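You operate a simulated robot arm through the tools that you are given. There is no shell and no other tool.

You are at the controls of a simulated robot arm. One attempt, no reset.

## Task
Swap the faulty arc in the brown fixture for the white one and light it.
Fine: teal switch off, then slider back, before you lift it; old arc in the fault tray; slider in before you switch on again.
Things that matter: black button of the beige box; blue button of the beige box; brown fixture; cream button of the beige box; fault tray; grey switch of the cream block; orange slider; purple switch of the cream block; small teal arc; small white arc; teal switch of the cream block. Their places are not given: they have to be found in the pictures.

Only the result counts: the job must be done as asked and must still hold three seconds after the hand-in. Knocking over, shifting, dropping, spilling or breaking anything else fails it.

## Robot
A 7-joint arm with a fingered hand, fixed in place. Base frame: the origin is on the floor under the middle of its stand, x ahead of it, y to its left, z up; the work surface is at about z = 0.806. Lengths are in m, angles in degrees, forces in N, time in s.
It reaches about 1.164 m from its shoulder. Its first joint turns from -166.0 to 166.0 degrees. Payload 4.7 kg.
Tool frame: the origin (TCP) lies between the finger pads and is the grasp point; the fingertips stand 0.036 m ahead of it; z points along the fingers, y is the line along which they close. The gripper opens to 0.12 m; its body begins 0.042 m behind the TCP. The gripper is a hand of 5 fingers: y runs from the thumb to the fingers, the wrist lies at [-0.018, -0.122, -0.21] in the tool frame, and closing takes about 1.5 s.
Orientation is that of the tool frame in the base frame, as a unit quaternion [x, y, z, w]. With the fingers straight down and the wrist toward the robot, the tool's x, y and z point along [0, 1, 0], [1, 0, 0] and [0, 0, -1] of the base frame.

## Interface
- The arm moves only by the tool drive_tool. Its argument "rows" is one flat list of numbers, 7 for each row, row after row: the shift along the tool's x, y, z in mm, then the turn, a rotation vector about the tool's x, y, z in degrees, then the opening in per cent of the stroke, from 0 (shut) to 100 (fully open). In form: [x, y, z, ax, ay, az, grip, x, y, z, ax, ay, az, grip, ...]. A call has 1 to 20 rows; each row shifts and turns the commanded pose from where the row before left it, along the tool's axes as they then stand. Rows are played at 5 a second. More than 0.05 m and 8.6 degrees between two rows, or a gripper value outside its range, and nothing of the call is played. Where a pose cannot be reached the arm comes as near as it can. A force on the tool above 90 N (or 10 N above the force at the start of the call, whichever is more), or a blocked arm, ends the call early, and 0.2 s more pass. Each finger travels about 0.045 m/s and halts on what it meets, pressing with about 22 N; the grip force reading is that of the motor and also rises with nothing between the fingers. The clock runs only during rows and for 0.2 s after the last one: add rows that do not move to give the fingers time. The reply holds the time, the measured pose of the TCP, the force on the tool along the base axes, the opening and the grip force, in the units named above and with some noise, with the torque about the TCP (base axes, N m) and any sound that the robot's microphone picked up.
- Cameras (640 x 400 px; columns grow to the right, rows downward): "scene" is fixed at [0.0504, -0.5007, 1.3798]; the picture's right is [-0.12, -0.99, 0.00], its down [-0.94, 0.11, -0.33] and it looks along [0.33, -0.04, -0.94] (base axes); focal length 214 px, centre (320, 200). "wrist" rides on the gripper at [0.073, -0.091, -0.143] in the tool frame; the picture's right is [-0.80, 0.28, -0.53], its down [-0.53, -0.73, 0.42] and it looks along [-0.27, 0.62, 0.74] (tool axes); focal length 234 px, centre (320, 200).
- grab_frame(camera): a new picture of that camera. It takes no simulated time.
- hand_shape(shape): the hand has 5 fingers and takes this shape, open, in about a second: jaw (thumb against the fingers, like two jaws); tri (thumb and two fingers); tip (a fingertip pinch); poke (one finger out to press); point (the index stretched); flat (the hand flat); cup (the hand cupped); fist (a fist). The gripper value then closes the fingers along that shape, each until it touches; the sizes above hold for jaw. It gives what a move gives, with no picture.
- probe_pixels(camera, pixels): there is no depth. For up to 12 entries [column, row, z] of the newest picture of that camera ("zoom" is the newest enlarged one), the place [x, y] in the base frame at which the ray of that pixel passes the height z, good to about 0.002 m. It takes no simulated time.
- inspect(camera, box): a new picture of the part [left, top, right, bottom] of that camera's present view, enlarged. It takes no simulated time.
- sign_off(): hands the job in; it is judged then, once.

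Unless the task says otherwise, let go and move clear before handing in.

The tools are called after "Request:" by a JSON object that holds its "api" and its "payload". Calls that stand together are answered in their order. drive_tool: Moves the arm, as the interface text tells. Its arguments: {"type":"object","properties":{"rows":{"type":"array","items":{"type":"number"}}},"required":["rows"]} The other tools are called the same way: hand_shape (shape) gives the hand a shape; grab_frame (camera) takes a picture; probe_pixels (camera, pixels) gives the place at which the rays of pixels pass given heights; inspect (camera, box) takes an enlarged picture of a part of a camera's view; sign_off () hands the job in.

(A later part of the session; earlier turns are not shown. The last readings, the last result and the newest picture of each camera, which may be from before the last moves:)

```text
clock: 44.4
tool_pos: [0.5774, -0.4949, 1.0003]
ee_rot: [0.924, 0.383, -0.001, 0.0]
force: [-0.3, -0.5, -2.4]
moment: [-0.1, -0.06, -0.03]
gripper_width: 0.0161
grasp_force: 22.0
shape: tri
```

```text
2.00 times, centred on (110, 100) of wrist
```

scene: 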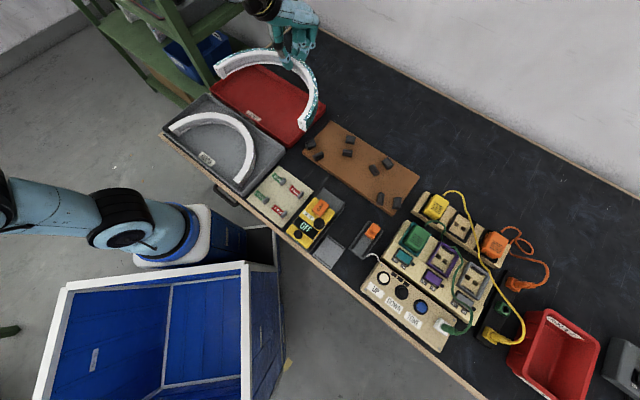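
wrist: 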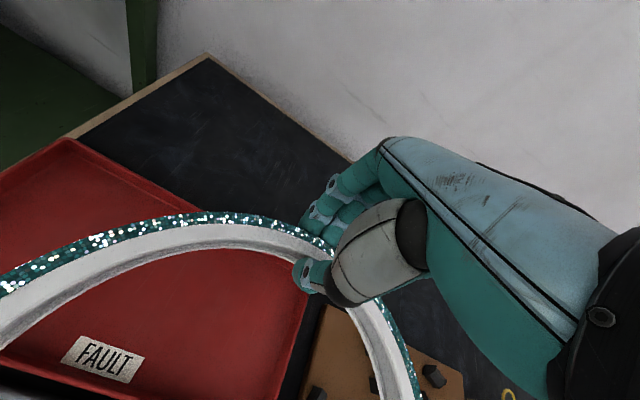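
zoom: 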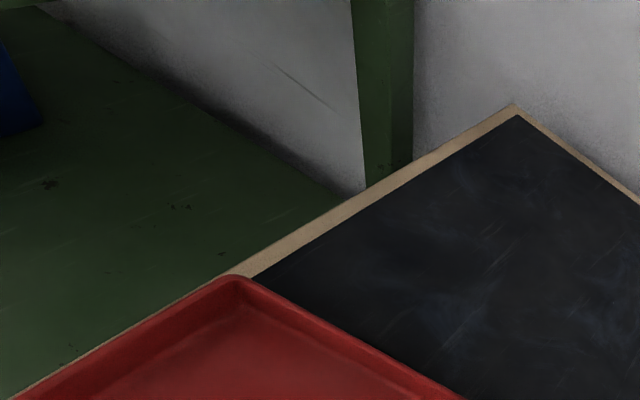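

The leg and shelf stand just beyond the table edge, and the final arc end stays about 4 cm inside that. I'll advance slowly with a slight bias away from the shelf, and verify.

Request:
{"api": "drive_tool", "payload": {"rows": [20, 2, 0, 0, 0, 0, 5, 20, 2, 0, 0, 0, 0, 5, 18, 2, 0, 0, 0, 0, 5, 17, 0.5, 0, 0, 0, 0, 5, 0, 0, 0, 0, 0, 0, 5]}}

Request:
{"api": "inspect", "payload": {"camera": "scene", "box": [150, 0, 350, 150]}}

Request:
{"api": "grab_frame", "payload": {"camera": "wrist"}}

```text
clock: 45.6
tool_pos: [0.6355, -0.4468, 0.9985]
ee_rot: [0.924, 0.383, 0.0, 0.0]
force: [-0.2, 0.0, -1.4]
moment: [-0.08, -0.11, -0.01]
gripper_width: 0.016
grasp_force: 22.1
shape: tri
```

```text
2.67 times, centred on (250, 75) of scene
```

zoom: 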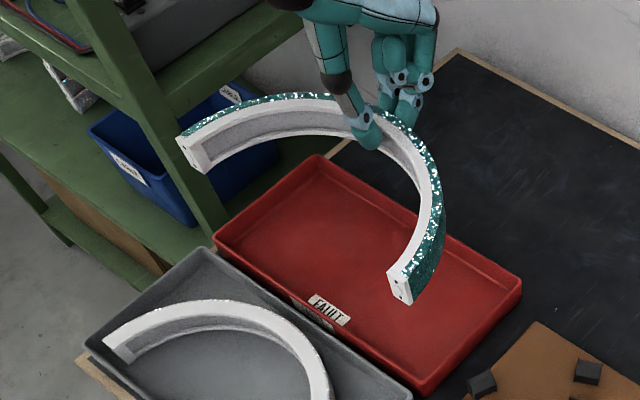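

```text
taken
```

wrist: 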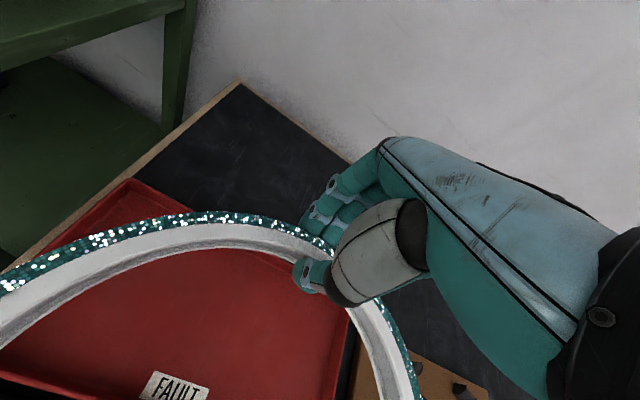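

The arc is over the red tray and clear of the shelf leg. I'll lower to just above the rim and check alignment.

Request:
{"api": "drive_tool", "payload": {"rows": [0, 0, 30, 0, 0, 0, 5, 0, 0, 30, 0, 0, 0, 5, 0, 0, 30, 0, 0, 0, 5, 0, 0, 0, 0, 0, 0, 5]}}

Request:
{"api": "inspect", "payload": {"camera": "scene", "box": [190, 40, 350, 160]}}

Request:
{"api": "grab_frame", "payload": {"camera": "wrist"}}

```text
clock: 46.6
tool_pos: [0.6354, -0.4475, 0.9091]
ee_rot: [0.924, 0.383, 0.0, 0.0]
force: [0.9, -0.4, -3.2]
moment: [-0.07, -0.06, -0.01]
gripper_width: 0.0162
grasp_force: 21.9
shape: tri
```

```text
3.33 times, centred on (270, 100) of scene
```

zoom: 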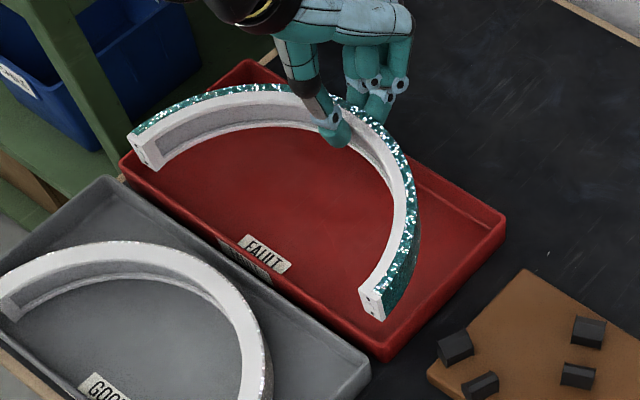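

```text
taken
```

wrist: 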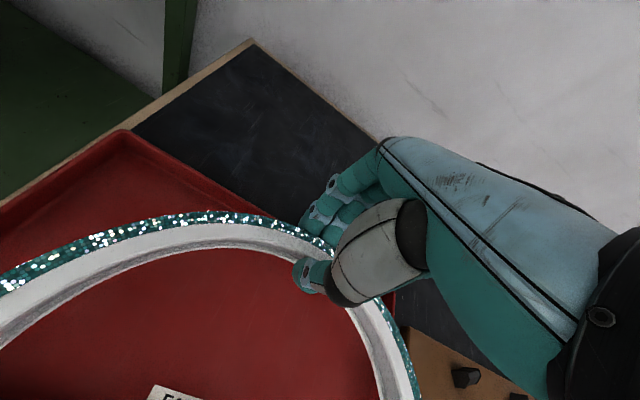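

Now I'll verify the arc ends against the tray by probing at the arc's bottom height.

Request:
{"api": "probe_pixels", "payload": {"camera": "scene", "pixels": [[286.5, 134.5, 0.866], [284.3, 128.4, 0.895], [217.7, 89.5, 0.866], [213.0, 80.5, 0.895], [209.8, 88.0, 0.848], [248.6, 58.5, 0.848], [324.5, 107.5, 0.848], [289.5, 147.8, 0.848]]}}

Request:
{"api": "inspect", "payload": {"camera": "scene", "box": [200, 60, 240, 100]}}

Request:
{"api": "inspect", "payload": {"camera": "scene", "box": [265, 110, 305, 150]}}

Request:
{"api": "inspect", "payload": {"camera": "wrist", "box": [60, 100, 320, 300]}}

```text
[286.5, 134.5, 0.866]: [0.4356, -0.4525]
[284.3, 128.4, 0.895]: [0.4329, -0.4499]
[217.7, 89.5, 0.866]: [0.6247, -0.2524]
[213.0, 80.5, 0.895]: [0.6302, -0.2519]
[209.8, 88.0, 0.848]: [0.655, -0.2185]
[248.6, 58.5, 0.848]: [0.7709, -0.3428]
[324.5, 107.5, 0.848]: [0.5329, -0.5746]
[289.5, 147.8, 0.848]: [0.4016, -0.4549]
```

```text
10.00 times, centred on (220, 80) of scene
```

zoom: 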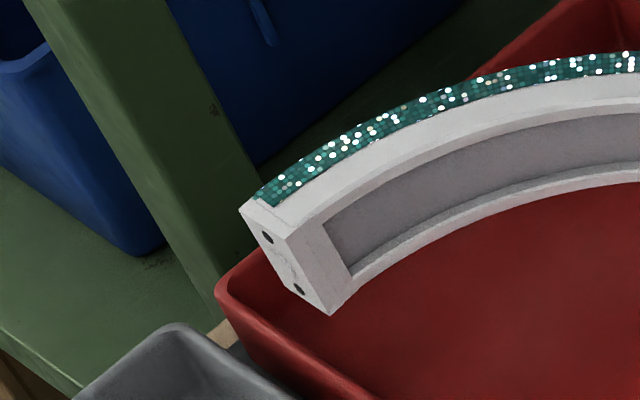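

```text
10.00 times, centred on (285, 130) of scene
```

zoom: 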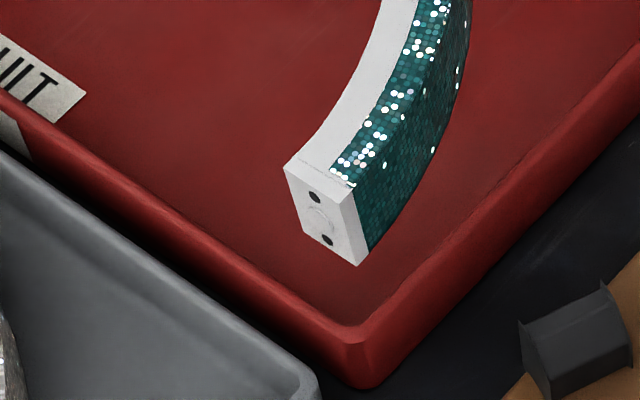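

```text
2.00 times, centred on (190, 200) of wrist
```

zoom: 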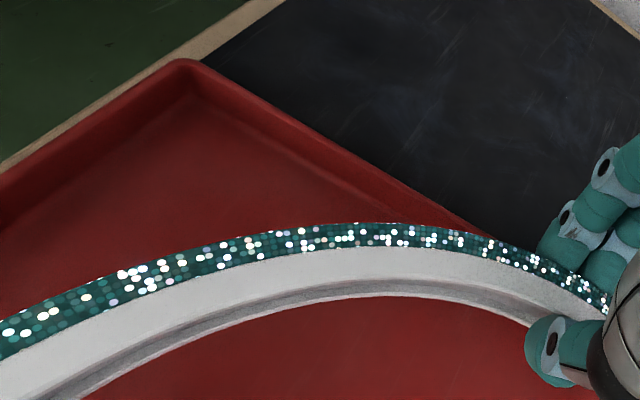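

I'll do a precise probe of the bottom corners of both ends.

Request:
{"api": "probe_pixels", "payload": {"camera": "scene", "pixels": [[288.8, 136.5, 0.866], [283.3, 133.0, 0.866], [221.5, 91.3, 0.866], [288.8, 136.5, 0.86], [210, 88.5, 0.848], [288.5, 149, 0.848]]}}

```text
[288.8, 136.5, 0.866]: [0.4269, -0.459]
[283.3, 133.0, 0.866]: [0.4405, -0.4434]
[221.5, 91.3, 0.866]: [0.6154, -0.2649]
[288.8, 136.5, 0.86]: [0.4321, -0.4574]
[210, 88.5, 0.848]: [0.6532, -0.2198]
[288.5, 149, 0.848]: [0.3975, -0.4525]
```

By both estimates the arc is within the tray interior, a few millimetres off centre. I'll nudge +3 mm along x and -1.5 mm in y, then lower into the tray, slowly near the end.

Request:
{"api": "drive_tool", "payload": {"rows": [3, -1.5, 10, 0, 0, 0, 5, 0, 0, 10, 0, 0, 0, 5, 0, 0, 10, 0, 0, 0, 5, 0, 0, 5, 0, 0, 0, 5, 0, 0, 0, 0, 0, 0, 5]}}

Request:
{"api": "inspect", "payload": {"camera": "scene", "box": [190, 40, 350, 160]}}

```text
clock: 47.8
tool_pos: [0.6357, -0.4436, 0.8744]
ee_rot: [0.924, 0.383, -0.001, 0.0]
force: [-0.5, -0.7, -1.9]
moment: [-0.09, -0.05, 0.0]
gripper_width: 0.0161
grasp_force: 21.9
shape: tri
```

```text
3.33 times, centred on (270, 100) of scene
```

zoom: 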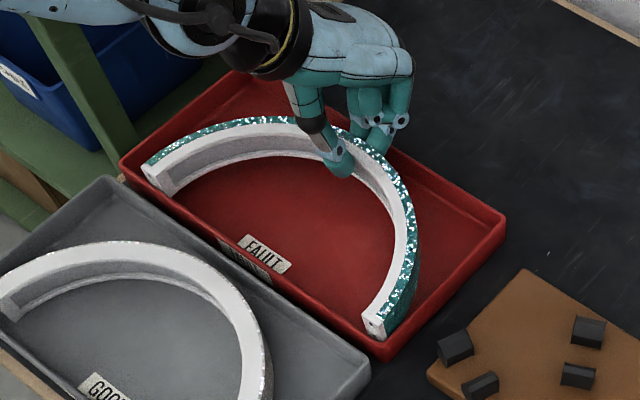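

I'll zoom in on the left and right ends against the near wall before lowering further.

Request:
{"api": "inspect", "payload": {"camera": "scene", "box": [200, 70, 250, 110]}}

Request:
{"api": "inspect", "payload": {"camera": "scene", "box": [265, 115, 315, 155]}}

```text
10.00 times, centred on (225, 90) of scene
```

zoom: 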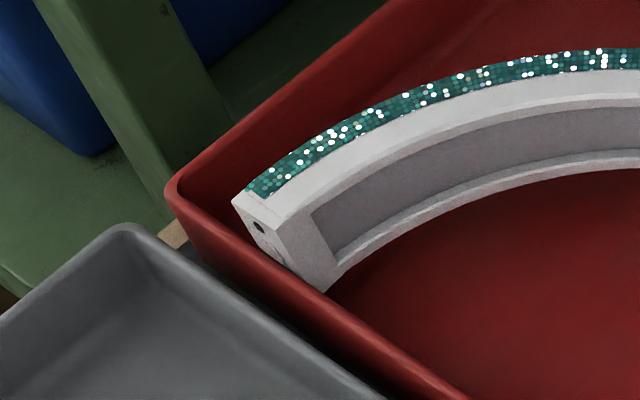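

```text
10.00 times, centred on (290, 135) of scene
```

zoom: 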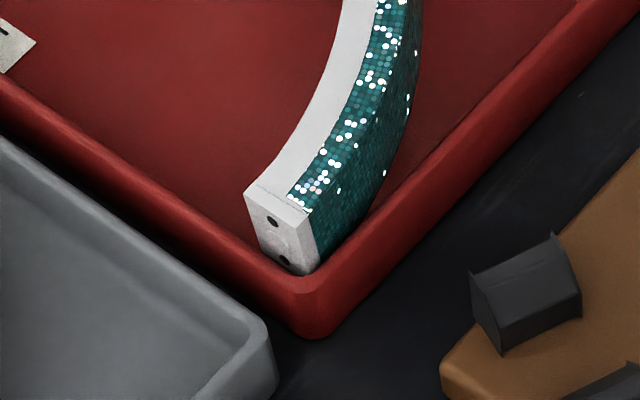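

Both end bottoms are hidden behind the near wall, so they're inside the tray. I'll check the apex side against the far wall from the wrist camera.

Request:
{"api": "inspect", "payload": {"camera": "wrist", "box": [60, 100, 460, 350]}}

```text
1.60 times, centred on (260, 225) of wrist
```

zoom: 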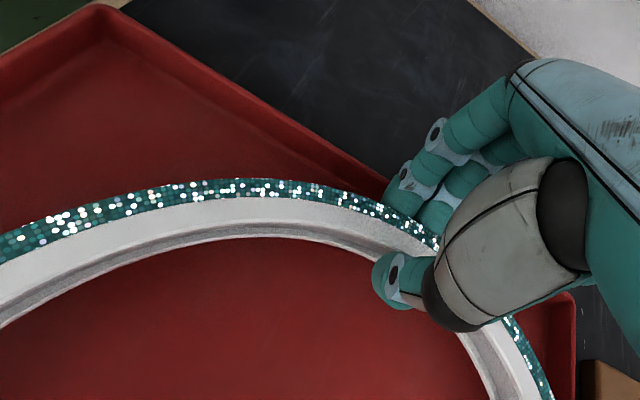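

The fingers on the outer side come close to the far wall. I'll look closer at that gap before lowering more.

Request:
{"api": "inspect", "payload": {"camera": "wrist", "box": [250, 170, 370, 310]}}

Request:
{"api": "inspect", "payload": {"camera": "scene", "box": [260, 50, 330, 110]}}

```text
2.86 times, centred on (310, 240) of wrist
```

zoom: 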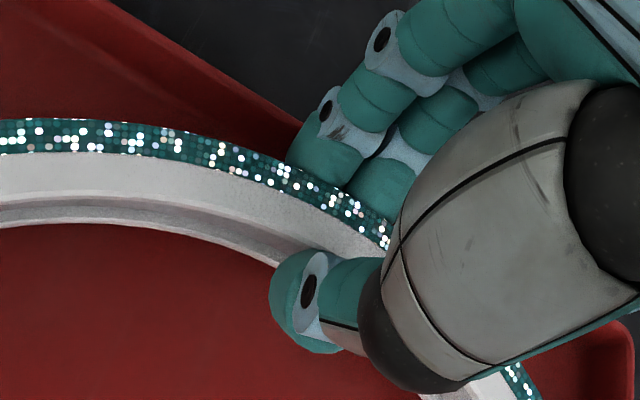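

```text
6.67 times, centred on (295, 80) of scene
```

zoom: 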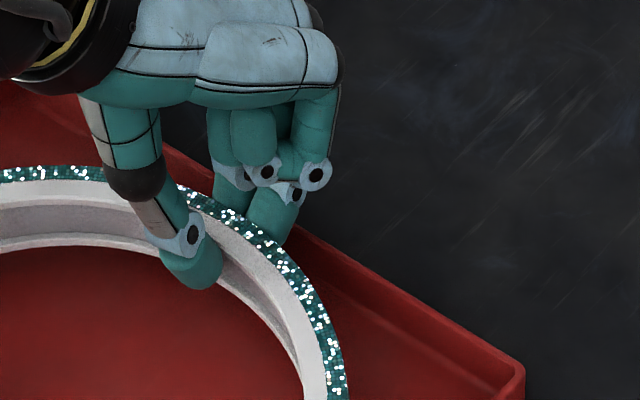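

The fingertips (z≈0.838) are already below the rim (≈0.848) with no contact force, so they seem to fit inside the far wall. I'll go down in 2–3 mm steps and watch the force.

Request:
{"api": "drive_tool", "payload": {"rows": [0, -1, 2, 0, 0, 0, 5, 0, -1, 2, 0, 0, 0, 5, 0, 0, 0, 0, 0, 0, 5]}}

Request:
{"api": "inspect", "payload": {"camera": "scene", "box": [260, 50, 330, 110]}}

Request:
{"api": "inspect", "payload": {"camera": "scene", "box": [265, 115, 315, 155]}}

```text
clock: 48.6
tool_pos: [0.6341, -0.4429, 0.8705]
ee_rot: [0.924, 0.383, 0.0, 0.0]
force: [-0.4, 0.1, -1.8]
moment: [-0.04, -0.09, -0.03]
gripper_width: 0.0162
grasp_force: 21.8
shape: tri
```

```text
6.67 times, centred on (295, 80) of scene
```

zoom: 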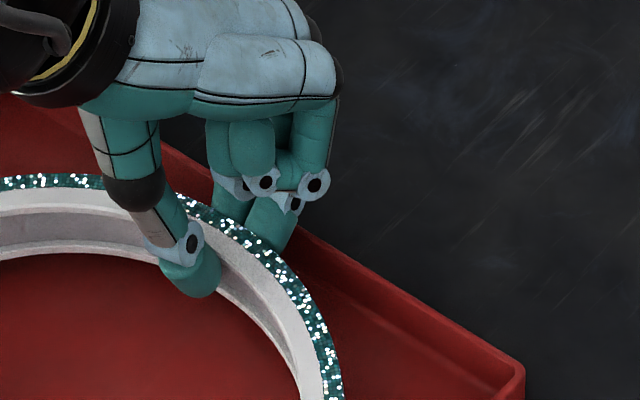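

```text
10.00 times, centred on (290, 135) of scene
```

zoom: 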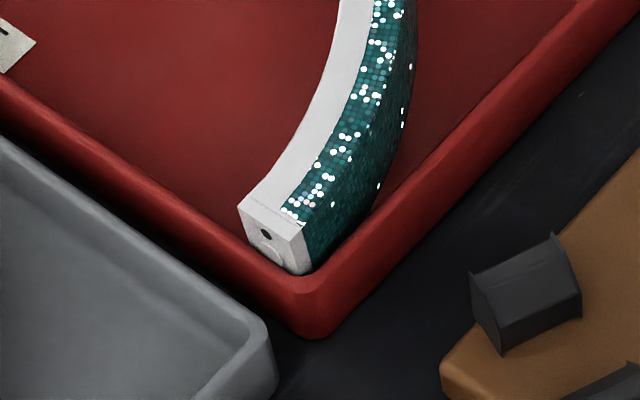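

Still no contact force and everything is inside. Continuing down.

Request:
{"api": "drive_tool", "payload": {"rows": [0, 0, 2, 0, 0, 0, 5, 0, 0, 2, 0, 0, 0, 5, 0, 0, 0, 0, 0, 0, 5]}}

Request:
{"api": "drive_tool", "payload": {"rows": [0, 0, 2, 0, 0, 0, 5, 0, 0, 0, 0, 0, 0, 5]}}

Request:
{"api": "inspect", "payload": {"camera": "scene", "box": [265, 115, 315, 155]}}

Request:
{"api": "inspect", "payload": {"camera": "scene", "box": [200, 70, 250, 110]}}

```text
clock: 49.4
tool_pos: [0.6341, -0.4431, 0.867]
ee_rot: [0.924, 0.382, 0.0, 0.0]
force: [-0.1, 0.3, -2.4]
moment: [-0.07, -0.06, 0.01]
gripper_width: 0.0164
grasp_force: 21.8
shape: tri
```

```text
clock: 50.0
tool_pos: [0.6347, -0.4425, 0.8638]
ee_rot: [0.924, 0.382, -0.001, 0.0]
force: [-0.1, -0.4, -1.3]
moment: [-0.09, -0.07, -0.02]
gripper_width: 0.0161
grasp_force: 21.8
shape: tri
```

```text
10.00 times, centred on (290, 135) of scene
```

zoom: 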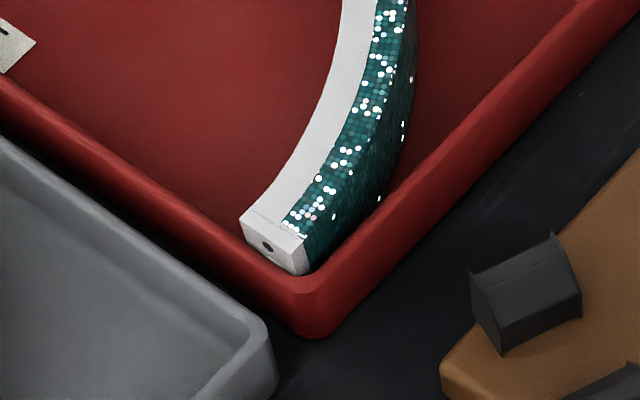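

```text
10.00 times, centred on (225, 90) of scene
```

zoom: 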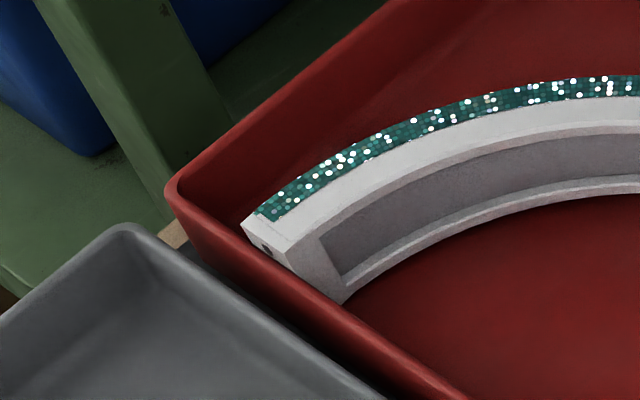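

Everything is going in cleanly. A few more 2 mm steps until the arc touches the floor.

Request:
{"api": "drive_tool", "payload": {"rows": [0, 0, 2, 0, 0, 0, 5, 0, 0, 2, 0, 0, 0, 5, 0, 0, 0, 0, 0, 0, 5]}}

Request:
{"api": "drive_tool", "payload": {"rows": [0, 0, 2, 0, 0, 0, 5, 0, 0, 0, 0, 0, 0, 5]}}

```text
clock: 50.8
tool_pos: [0.636, -0.443, 0.8597]
ee_rot: [0.924, 0.382, 0.0, 0.0]
force: [-0.5, -0.2, -0.6]
moment: [-0.04, -0.04, -0.02]
gripper_width: 0.016
grasp_force: 22.0
shape: tri
```

```text
clock: 51.4
tool_pos: [0.6349, -0.4437, 0.858]
ee_rot: [0.924, 0.382, 0.001, 0.0]
force: [-0.3, -0.1, -1.0]
moment: [0.02, 0.03, -0.03]
gripper_width: 0.0162
grasp_force: 21.8
shape: tri
```

The moment has flipped sign, so the arc ends are touching the floor. I'll go one or two more millimetres to seat it.

Request:
{"api": "drive_tool", "payload": {"rows": [0, 0, 1, 0, 0, 0, 5, 0, 0, 1, 0, 0, 0, 5, 0, 0, 0, 0, 0, 0, 5]}}

Request:
{"api": "inspect", "payload": {"camera": "wrist", "box": [250, 170, 370, 310]}}

Request:
{"api": "inspect", "payload": {"camera": "scene", "box": [200, 50, 340, 155]}}

```text
clock: 52.2
tool_pos: [0.6345, -0.4424, 0.8571]
ee_rot: [0.924, 0.382, 0.0, 0.0]
force: [-0.2, -0.4, 1.8]
moment: [0.01, 0.04, -0.02]
gripper_width: 0.0162
grasp_force: 21.8
shape: tri
```

```text
2.86 times, centred on (310, 240) of wrist
```

zoom: 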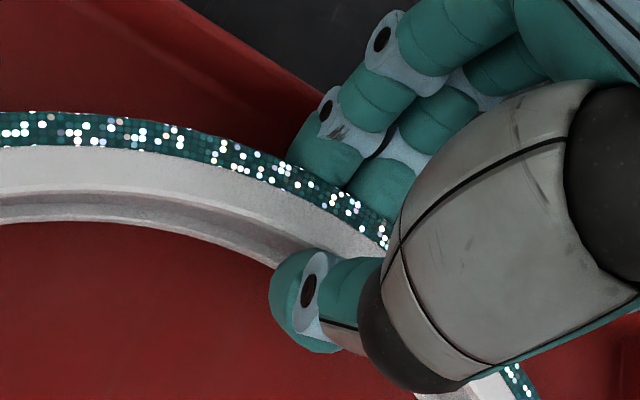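

```text
3.81 times, centred on (270, 102) of scene
```

zoom: 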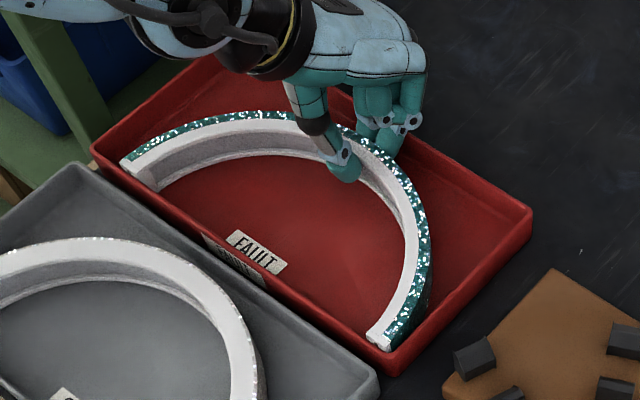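

The arc is on the tray floor (force now upward). I'll open only a little, shifting the hand slightly inward so the fingers don't push the far wall, then check the force.

Request:
{"api": "drive_tool", "payload": {"rows": [0, 0, 0, 0, 0, 0, 18, 0, -1, 0, 0, 0, 0, 20, 0, -1, 0, 0, 0, 0, 22, 0, -1, 0, 0, 0, 0, 24, 0, 0, 0, 0, 0, 0, 24]}}

Request:
{"api": "inspect", "payload": {"camera": "wrist", "box": [250, 170, 370, 310]}}

Request:
{"api": "inspect", "payload": {"camera": "scene", "box": [260, 50, 330, 110]}}

```text
clock: 53.4
tool_pos: [0.6316, -0.4397, 0.8563]
ee_rot: [0.924, 0.382, 0.0, 0.0]
force: [-0.9, 0.6, -1.5]
moment: [-0.02, 0.02, -0.03]
gripper_width: 0.0284
grasp_force: 0.1
shape: tri
```

```text
2.86 times, centred on (310, 240) of wrist
```

zoom: 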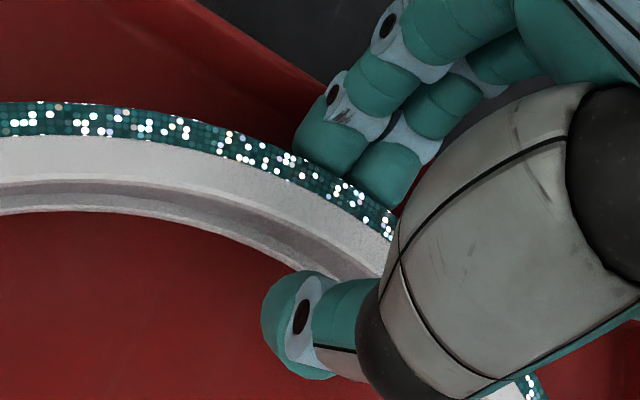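

```text
6.67 times, centred on (295, 80) of scene
```

zoom: 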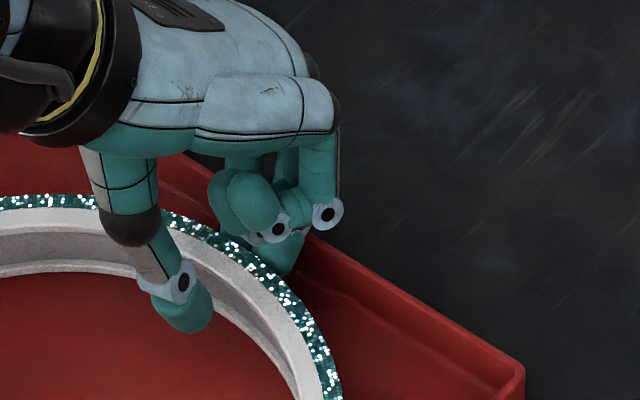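

The arc is released and standing on the tray floor. I'll lift straight up, gently at first.

Request:
{"api": "drive_tool", "payload": {"rows": [0, 0, -3, 0, 0, 0, 24, 0, 0, -5, 0, 0, 0, 24, 0, 0, -8, 0, 0, 0, 24, 0, 0, -14, 0, 0, 0, 24, 0, 0, -30, 0, 0, 0, 24, 0, 0, -40, 0, 0, 0, 40, 0, 0, -40, 0, 0, 0, 60]}}

Request:
{"api": "grab_frame", "payload": {"camera": "scene"}}

Request:
{"api": "grab_frame", "payload": {"camera": "wrist"}}

```text
clock: 55.0
tool_pos: [0.6318, -0.4422, 0.9969]
ee_rot: [0.924, 0.383, -0.001, -0.001]
force: [0.2, -0.5, -1.0]
moment: [0.03, 0.04, 0.01]
gripper_width: 0.0713
grasp_force: 0.2
shape: tri
```

```text
taken
```

scene: 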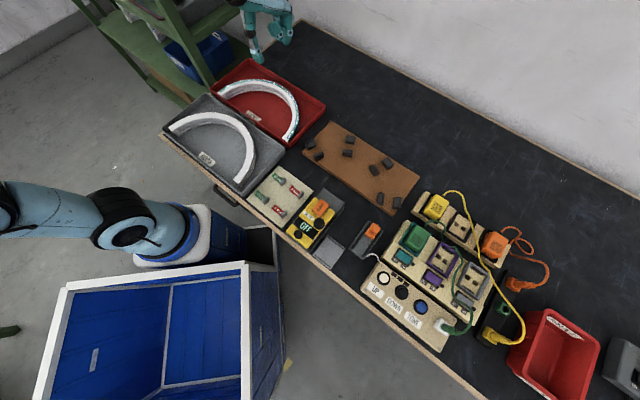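

```text
taken
```

wrist: 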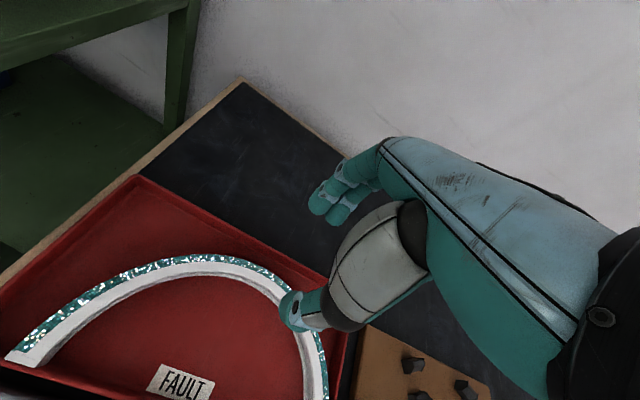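

The teal arc lies flat in the fault tray. With the scene view open, I'll compare it with the white arc in detail.

Request:
{"api": "inspect", "payload": {"camera": "scene", "box": [155, 60, 335, 200]}}

Request:
{"api": "inspect", "payload": {"camera": "scene", "box": [215, 130, 275, 190]}}

Request:
{"api": "inspect", "payload": {"camera": "scene", "box": [160, 95, 230, 155]}}

Request:
{"api": "inspect", "payload": {"camera": "scene", "box": [295, 115, 425, 250]}}

```text
2.86 times, centred on (245, 130) of scene
```

zoom: 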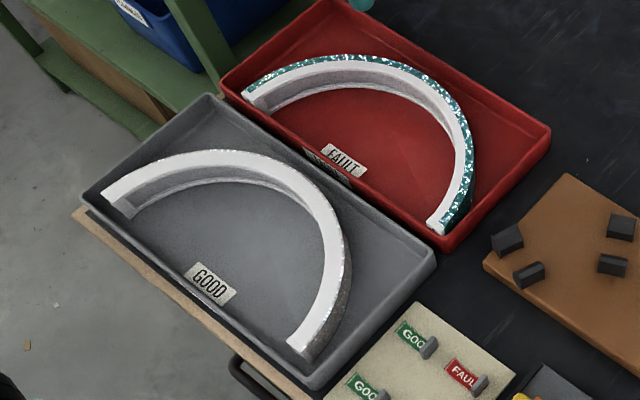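

```text
6.67 times, centred on (245, 160) of scene
```

zoom: 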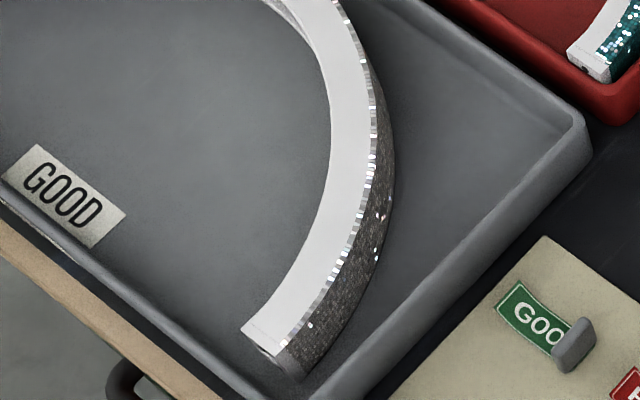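

```text
6.67 times, centred on (195, 125) of scene
```

zoom: 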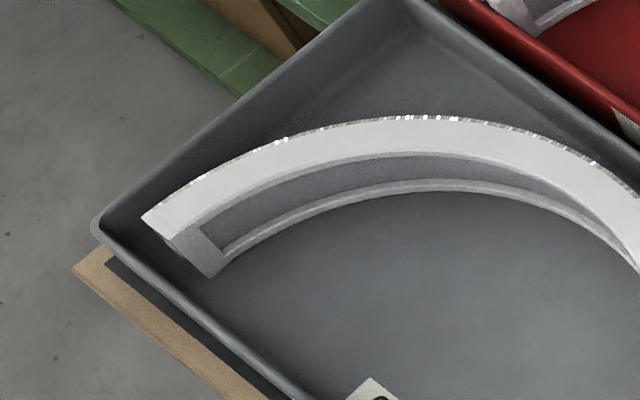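

```text
2.96 times, centred on (360, 182) of scene
```

zoom: 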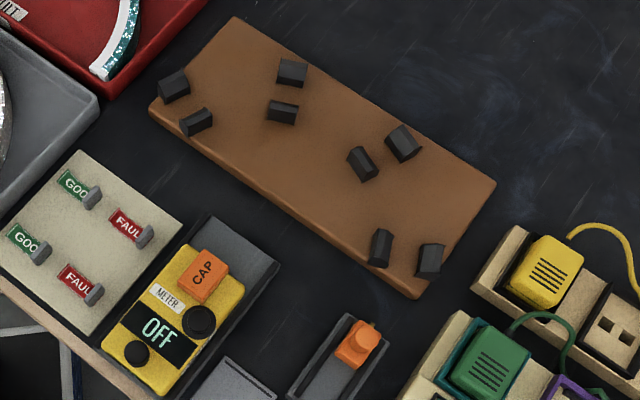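

I'll probe the white arc's end corners at its expected top height (~0.843) to get its centre and orientation.

Request:
{"api": "probe_pixels", "payload": {"camera": "scene", "pixels": [[168.3, 127.8, 0.843], [172.7, 130.8, 0.843], [233.2, 179.3, 0.843], [238.8, 183.3, 0.843], [163, 131, 0.848], [206, 92.5, 0.848], [286, 147, 0.848], [241, 196, 0.848]]}}

Request:
{"api": "drive_tool", "payload": {"rows": [0, -40, 0, 0, 0, 0, 60, 0, -40, 0, 0, 0, 0, 60, 0, -40, 0, 0, 0, 0, 60, 0, -30, 0, 0, 0, 0, 60, 0, -30, 0, 0, 0, 0, 60, 0, 0, 0, 0, 0, 0, 60]}}

Request:
{"api": "grab_frame", "payload": {"camera": "wrist"}}

Request:
{"api": "grab_frame", "payload": {"camera": "scene"}}

```text
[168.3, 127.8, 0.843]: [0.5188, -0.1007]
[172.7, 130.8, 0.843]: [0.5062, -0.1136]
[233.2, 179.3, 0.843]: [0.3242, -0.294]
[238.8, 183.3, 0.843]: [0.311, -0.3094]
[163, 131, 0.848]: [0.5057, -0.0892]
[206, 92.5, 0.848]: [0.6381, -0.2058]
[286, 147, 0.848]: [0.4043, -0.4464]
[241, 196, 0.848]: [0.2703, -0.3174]
```

```text
clock: 56.4
tool_pos: [0.5052, -0.3138, 0.9945]
ee_rot: [0.924, 0.383, 0.0, 0.0]
force: [-0.2, -0.1, -1.0]
moment: [0.0, -0.01, -0.01]
gripper_width: 0.0717
grasp_force: 0.0
shape: tri
```

```text
taken
```

wrist: 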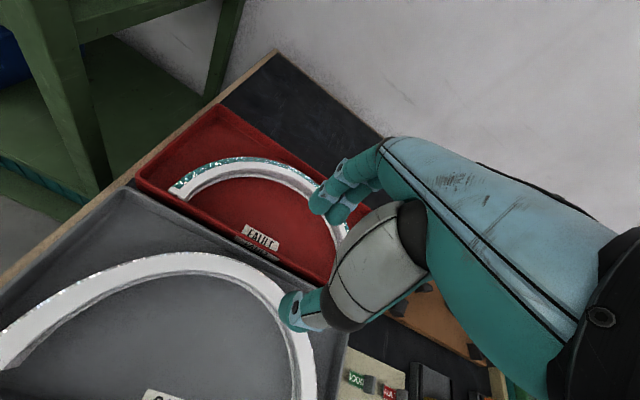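

```text
taken
```

scene: 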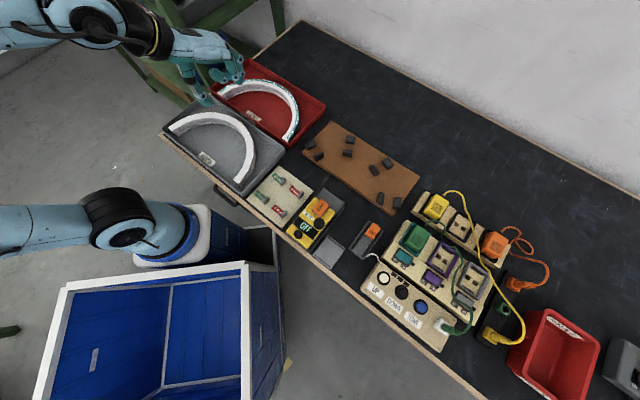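

The white arc is centred at about (0.415, -0.204) with its apex at about (0.513, -0.302), same heading. I'll zoom in on the gap between its apex and the far wall to choose the grip place.

Request:
{"api": "inspect", "payload": {"camera": "wrist", "box": [150, 210, 350, 350]}}

Request:
{"api": "inspect", "payload": {"camera": "scene", "box": [200, 90, 300, 170]}}

```text
2.86 times, centred on (250, 280) of wrist
```

zoom: 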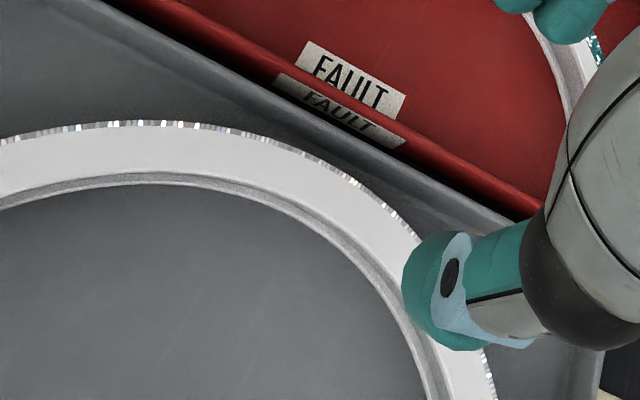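

```text
5.00 times, centred on (250, 130) of scene
```

zoom: 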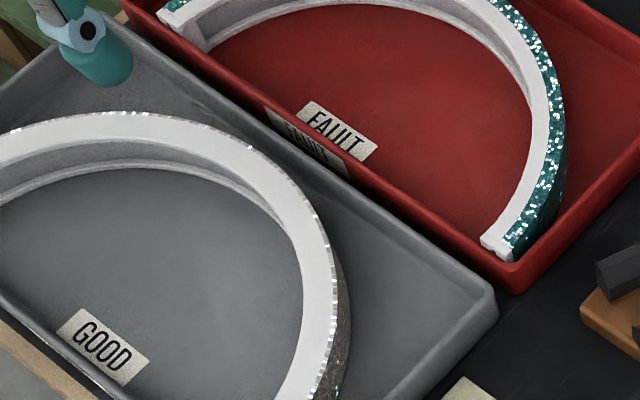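

The apex gap to the wall is only about 10 mm, too tight for the fingers. About 46° round toward the right there's plenty of room, and that spot also falls between two post pairs in the fixture. I'll turn to yaw 91° and go above (0.413, -0.343).

Request:
{"api": "drive_tool", "payload": {"rows": [0, 0, 0, 0, 0, 8, 60, 0, 0, 0, 0, 0, 8, 60, 0, 0, 0, 0, 0, 8, 60, 0, 0, 0, 0, 0, 8, 60, 0, 0, 0, 0, 0, 8, 60, 0, 0, 0, 0, 0, 6, 60, -31, 10, 0, 0, 0, 0, 60, -31, 10, 0, 0, 0, 0, 60, -30, 10.6, 0, 0, 0, 0, 60, 0, 0, 0, 0, 0, 0, 60]}}

Request:
{"api": "grab_frame", "payload": {"camera": "wrist"}}

Request:
{"api": "grab_frame", "payload": {"camera": "scene"}}

```text
clock: 58.6
tool_pos: [0.412, -0.3425, 0.9977]
ee_rot: [1.0, -0.009, -0.001, 0.0]
force: [0.3, -0.2, -0.9]
moment: [0.01, -0.01, 0.03]
gripper_width: 0.0716
grasp_force: 0.1
shape: tri
```

```text
taken
```

wrist: 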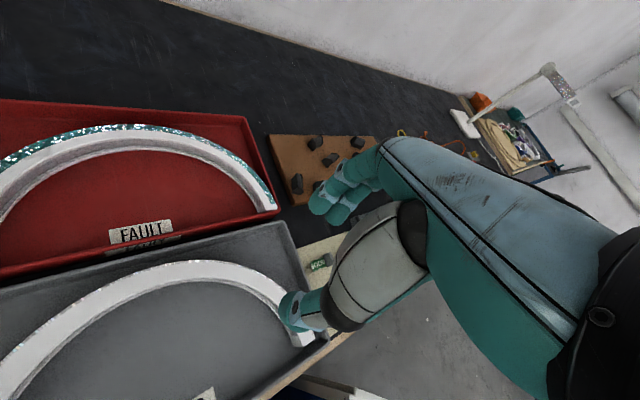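

```text
taken
```

scene: 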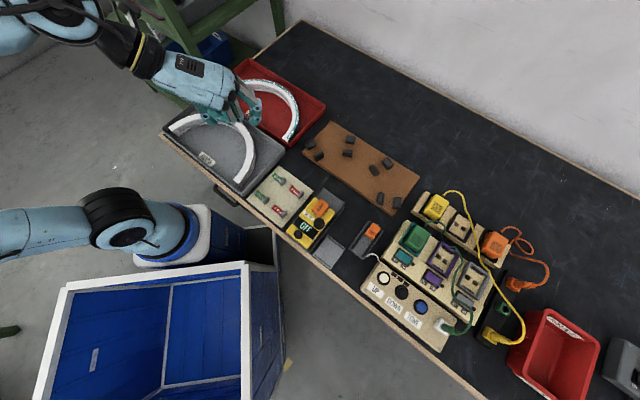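

I'll check that the white arc's centre line passes under the grip point; it should appear near wrist (261,276).

Request:
{"api": "inspect", "payload": {"camera": "wrist", "box": [200, 240, 340, 360]}}

Request:
{"api": "inspect", "payload": {"camera": "scene", "box": [160, 70, 320, 200]}}

```text
3.33 times, centred on (270, 300) of wrist
```

zoom: 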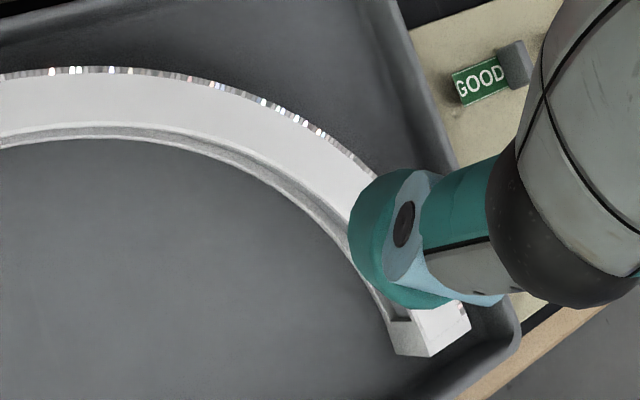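

```text
3.08 times, centred on (240, 135) of scene
```

zoom: 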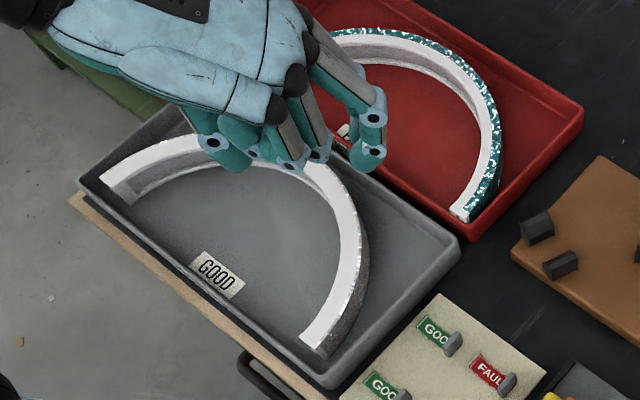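

I'll probe the outer and inner top edges around the grip place to measure where the arc really is.

Request:
{"api": "probe_pixels", "payload": {"camera": "wrist", "pixels": [[261, 274.5, 0.843], [258, 289.5, 0.843], [240, 265, 0.843], [234, 280, 0.843], [205, 260.5, 0.843], [200, 278, 0.843], [285, 292, 0.843]]}}

Request:
{"api": "inspect", "payload": {"camera": "wrist", "box": [230, 255, 300, 315]}}

```text
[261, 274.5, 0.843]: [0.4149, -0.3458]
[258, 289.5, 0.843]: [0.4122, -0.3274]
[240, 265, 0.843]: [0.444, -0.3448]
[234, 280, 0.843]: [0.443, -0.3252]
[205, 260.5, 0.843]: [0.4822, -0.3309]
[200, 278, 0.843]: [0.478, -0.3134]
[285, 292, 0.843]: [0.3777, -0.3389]
```

```text
6.67 times, centred on (265, 285) of wrist
```

zoom: 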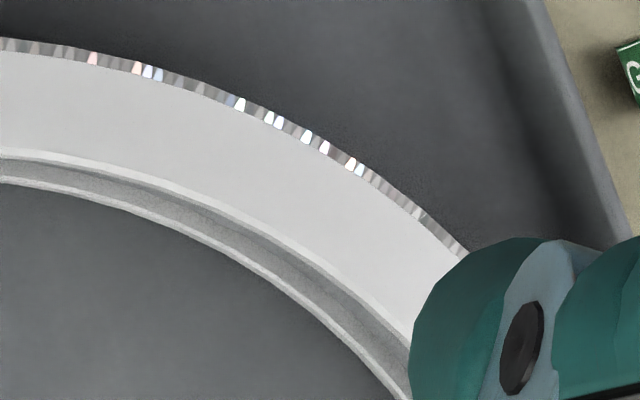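

The local centre line is at about y=-0.337, about 5.5 mm closer to the arc centre than I assumed. I'll correct that and descend most of the way.

Request:
{"api": "drive_tool", "payload": {"rows": [0.5, -5.5, 20, 0, 0, 0, 60, 0, 0, 40, 0, 0, 0, 60, 0, 0, 40, 0, 0, 0, 60, 0, 0, 0, 0, 0, 0, 60]}}

Request:
{"api": "inspect", "payload": {"camera": "wrist", "box": [200, 150, 440, 350]}}

Request:
{"api": "inspect", "payload": {"camera": "scene", "box": [160, 70, 320, 200]}}

```text
clock: 59.6
tool_pos: [0.4123, -0.3376, 0.896]
ee_rot: [1.0, -0.008, 0.0, -0.001]
force: [-0.4, 0.1, 0.4]
moment: [0.0, -0.02, 0.01]
gripper_width: 0.0717
grasp_force: 0.0
shape: tri
```

```text
2.00 times, centred on (320, 250) of wrist
```

zoom: 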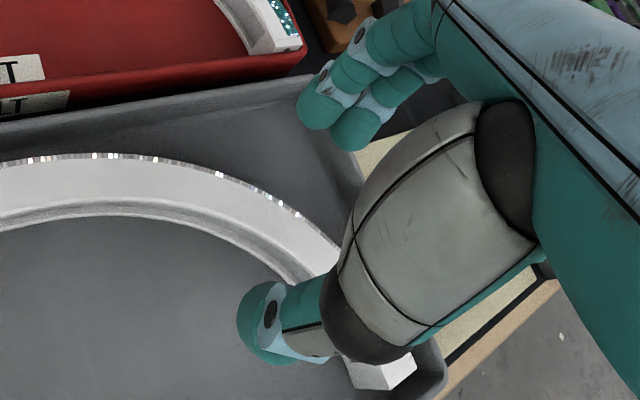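

```text
3.08 times, centred on (240, 135) of scene
```

zoom: 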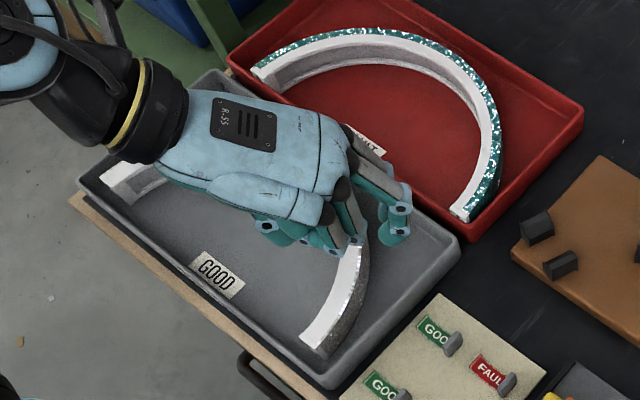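

Clearance to the walls looks fine. I'll go down to grasp height, slowly at the end.

Request:
{"api": "drive_tool", "payload": {"rows": [0, 0, 15, 0, 0, 0, 60, 0, 0, 12, 0, 0, 0, 60, 0, 0, 5, 0, 0, 0, 60, 0, 0, 4, 0, 0, 0, 60, 0, 0, 0, 0, 0, 0, 60]}}

Request:
{"api": "inspect", "payload": {"camera": "wrist", "box": [200, 150, 440, 350]}}

```text
clock: 60.8
tool_pos: [0.4129, -0.3372, 0.8595]
ee_rot: [1.0, -0.008, 0.0, 0.0]
force: [-0.1, 0.0, 0.2]
moment: [-0.01, -0.01, 0.01]
gripper_width: 0.0717
grasp_force: 0.1
shape: tri
```

```text
2.00 times, centred on (320, 250) of wrist
```

zoom: 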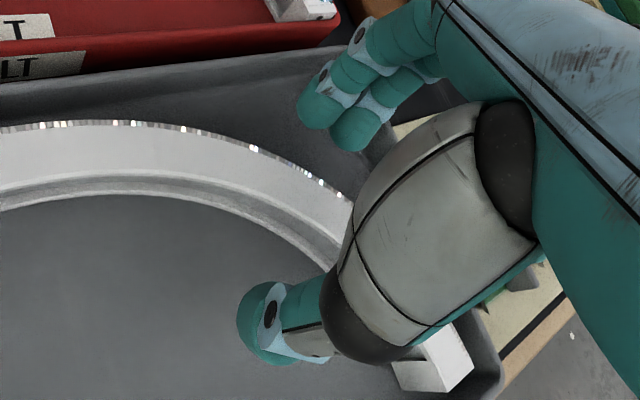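

Straddled with no contact. I'll go down 2 mm and close.

Request:
{"api": "drive_tool", "payload": {"rows": [0, 0, 2, 0, 0, 0, 40, 0, 0, 0, 0, 0, 0, 25, 0, 0, 0, 0, 0, 0, 15, 0, 0, 0, 0, 0, 0, 5, 0, 0, 0, 0, 0, 0, 5, 0, 0, 0, 0, 0, 0, 5, 0, 0, 0, 0, 0, 0, 5, 0, 0, 0, 0, 0, 0, 5]}}

Request:
{"api": "inspect", "payload": {"camera": "wrist", "box": [200, 150, 440, 350]}}

```text
clock: 62.6
tool_pos: [0.4134, -0.3365, 0.8584]
ee_rot: [1.0, -0.009, 0.0, 0.0]
force: [0.2, 0.6, -0.1]
moment: [-0.01, -0.03, 0.01]
gripper_width: 0.0157
grasp_force: 22.0
shape: tri
```

```text
2.00 times, centred on (320, 250) of wrist
```

zoom: 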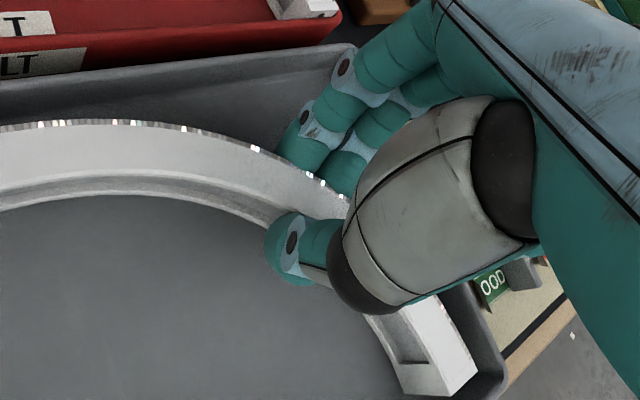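

Gripped (22 N). I'll lift slowly and check for tilt.

Request:
{"api": "drive_tool", "payload": {"rows": [0, 0, -4, 0, 0, 0, 5, 0, 0, -4, 0, 0, 0, 5, 0, 0, -4, 0, 0, 0, 5, 0, 0, 0, 0, 0, 0, 5]}}

Request:
{"api": "inspect", "payload": {"camera": "wrist", "box": [60, 150, 440, 390]}}

Request:
{"api": "inspect", "payload": {"camera": "scene", "box": [150, 70, 310, 200]}}

```text
clock: 63.6
tool_pos: [0.4137, -0.3366, 0.8708]
ee_rot: [1.0, -0.009, -0.001, 0.001]
force: [-0.2, -0.5, -1.0]
moment: [-0.08, 0.05, -0.01]
gripper_width: 0.0157
grasp_force: 22.4
shape: tri
```

```text
1.67 times, centred on (250, 270) of wrist
```

zoom: 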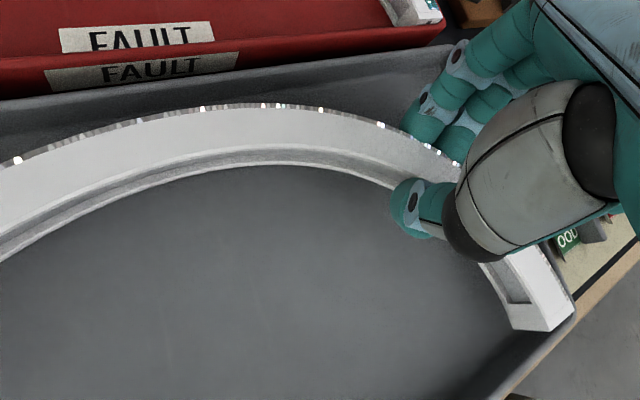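

```text
3.08 times, centred on (230, 135) of scene
```

zoom: 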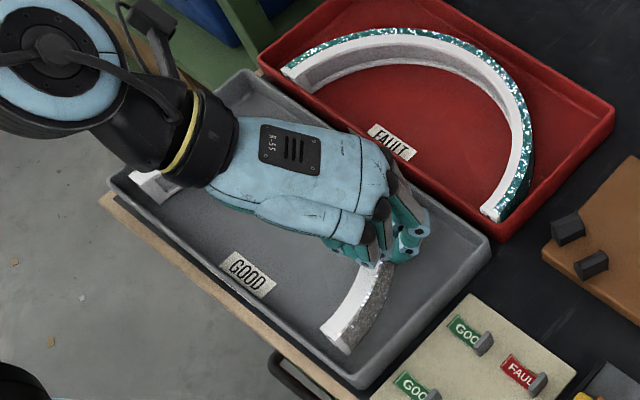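

The load is partly taken. I'll continue lifting and look again.

Request:
{"api": "drive_tool", "payload": {"rows": [0, 0, -8, 0, 0, 0, 5, 0, 0, -10, 0, 0, 0, 5, 0, 0, -15, 0, 0, 0, 5, 0, 0, -15, 0, 0, 0, 5, 0, 0, -15, 0, 0, 0, 5, 0, 0, 0, 0, 0, 0, 5]}}

Request:
{"api": "grab_frame", "payload": {"camera": "wrist"}}

Request:
{"api": "inspect", "payload": {"camera": "scene", "box": [130, 50, 310, 200]}}

```text
clock: 65.0
tool_pos: [0.4132, -0.3373, 0.9338]
ee_rot: [1.0, -0.009, 0.0, 0.0]
force: [0.0, 0.6, -2.6]
moment: [-0.12, 0.13, -0.02]
gripper_width: 0.0156
grasp_force: 21.9
shape: tri
```

```text
taken
```

wrist: 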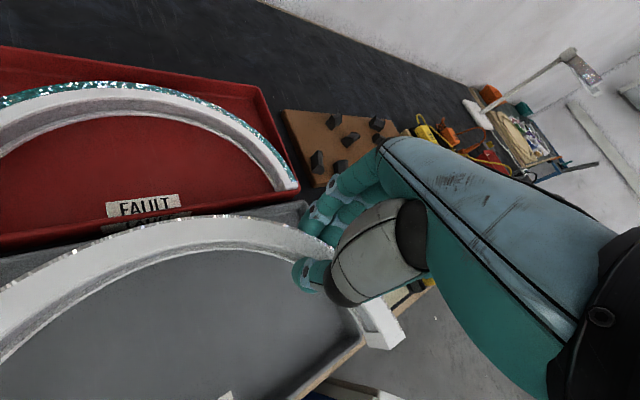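

```text
2.67 times, centred on (220, 125) of scene
```

zoom: 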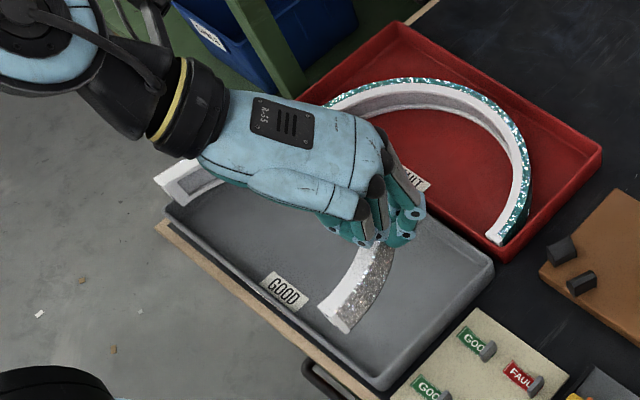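

It's off the floor and nearly level (weight ~2 N). I'll raise it to z≈1.0 and carry it over the fixture, aiming the TCP at about (0.263, -0.713).

Request:
{"api": "drive_tool", "payload": {"rows": [0, 0, -30, 0, 0, 0, 5, 0, 0, -30, 0, 0, 0, 5, -15.9, 42, 0, 0, 0, 0, 5, -15.9, 42, 0, 0, 0, 0, 5, -15.9, 42, 0, 0, 0, 0, 5, -15.9, 42, 0, 0, 0, 0, 5, -15.9, 42, 0, 0, 0, 0, 5, -15.9, 42, 0, 0, 0, 0, 5, -15.9, 42, 0, 0, 0, 0, 5, -15.9, 42, 0, 0, 0, 0, 5, -15.9, 42, 0, 0, 0, 0, 5, 0, 0, 0, 0, 0, 0, 5]}}

Request:
{"api": "grab_frame", "payload": {"camera": "wrist"}}

Request:
{"api": "grab_frame", "payload": {"camera": "scene"}}

```text
clock: 67.6
tool_pos: [0.2628, -0.7128, 0.9928]
ee_rot: [1.0, -0.009, 0.0, 0.0]
force: [-0.7, -0.1, -2.1]
moment: [-0.16, 0.13, 0.04]
gripper_width: 0.0157
grasp_force: 22.4
shape: tri
```

```text
taken
```

wrist: 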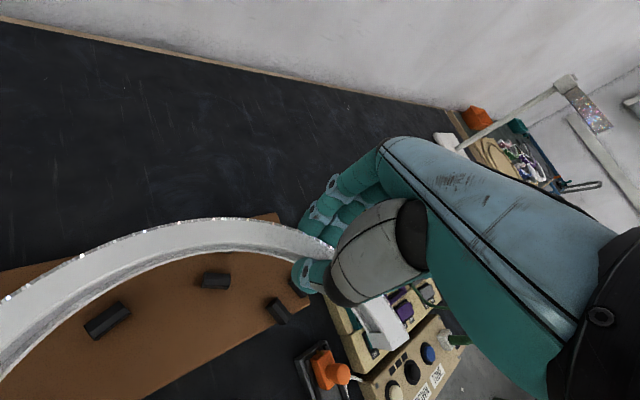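

```text
taken
```

scene: 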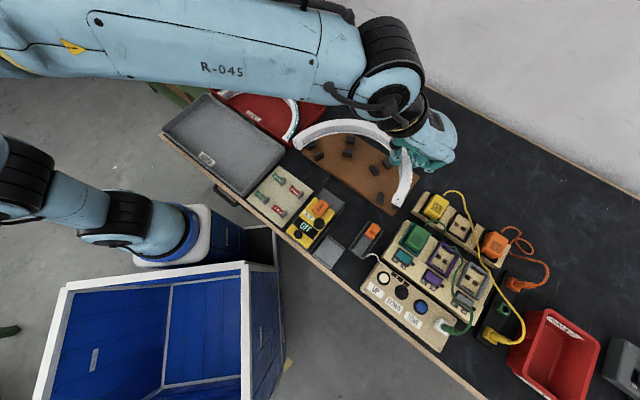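

The white arc hovers over the fixture. I'll measure where its ends are in the air from the scene camera.

Request:
{"api": "inspect", "payload": {"camera": "scene", "box": [280, 110, 430, 220]}}

Request:
{"api": "inspect", "payload": {"camera": "scene", "box": [285, 120, 325, 160]}}

Request:
{"api": "inspect", "payload": {"camera": "scene", "box": [380, 170, 420, 215]}}

```text
3.64 times, centred on (355, 165) of scene
```

zoom: 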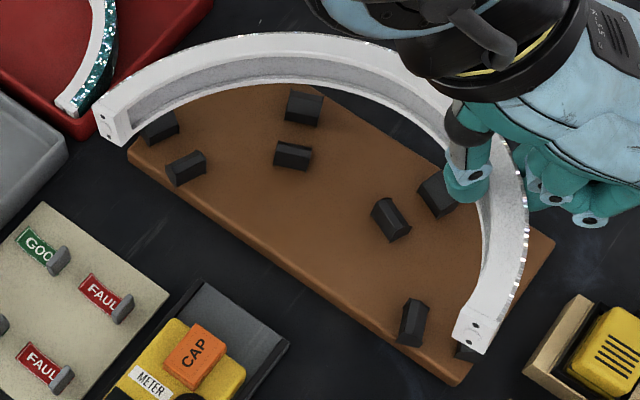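

```text
10.00 times, centred on (305, 140) of scene
```

zoom: 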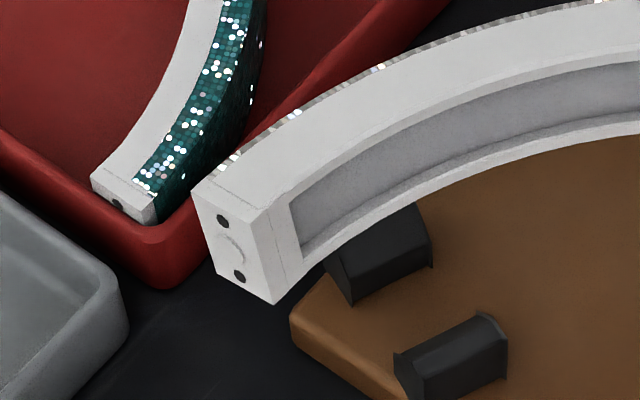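

```text
8.89 times, centred on (400, 192) of scene
```

zoom: 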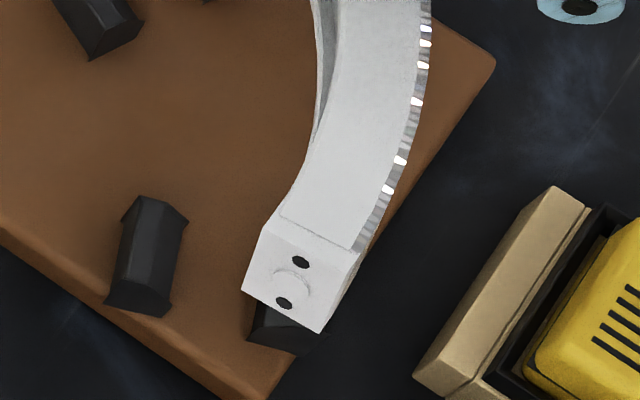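

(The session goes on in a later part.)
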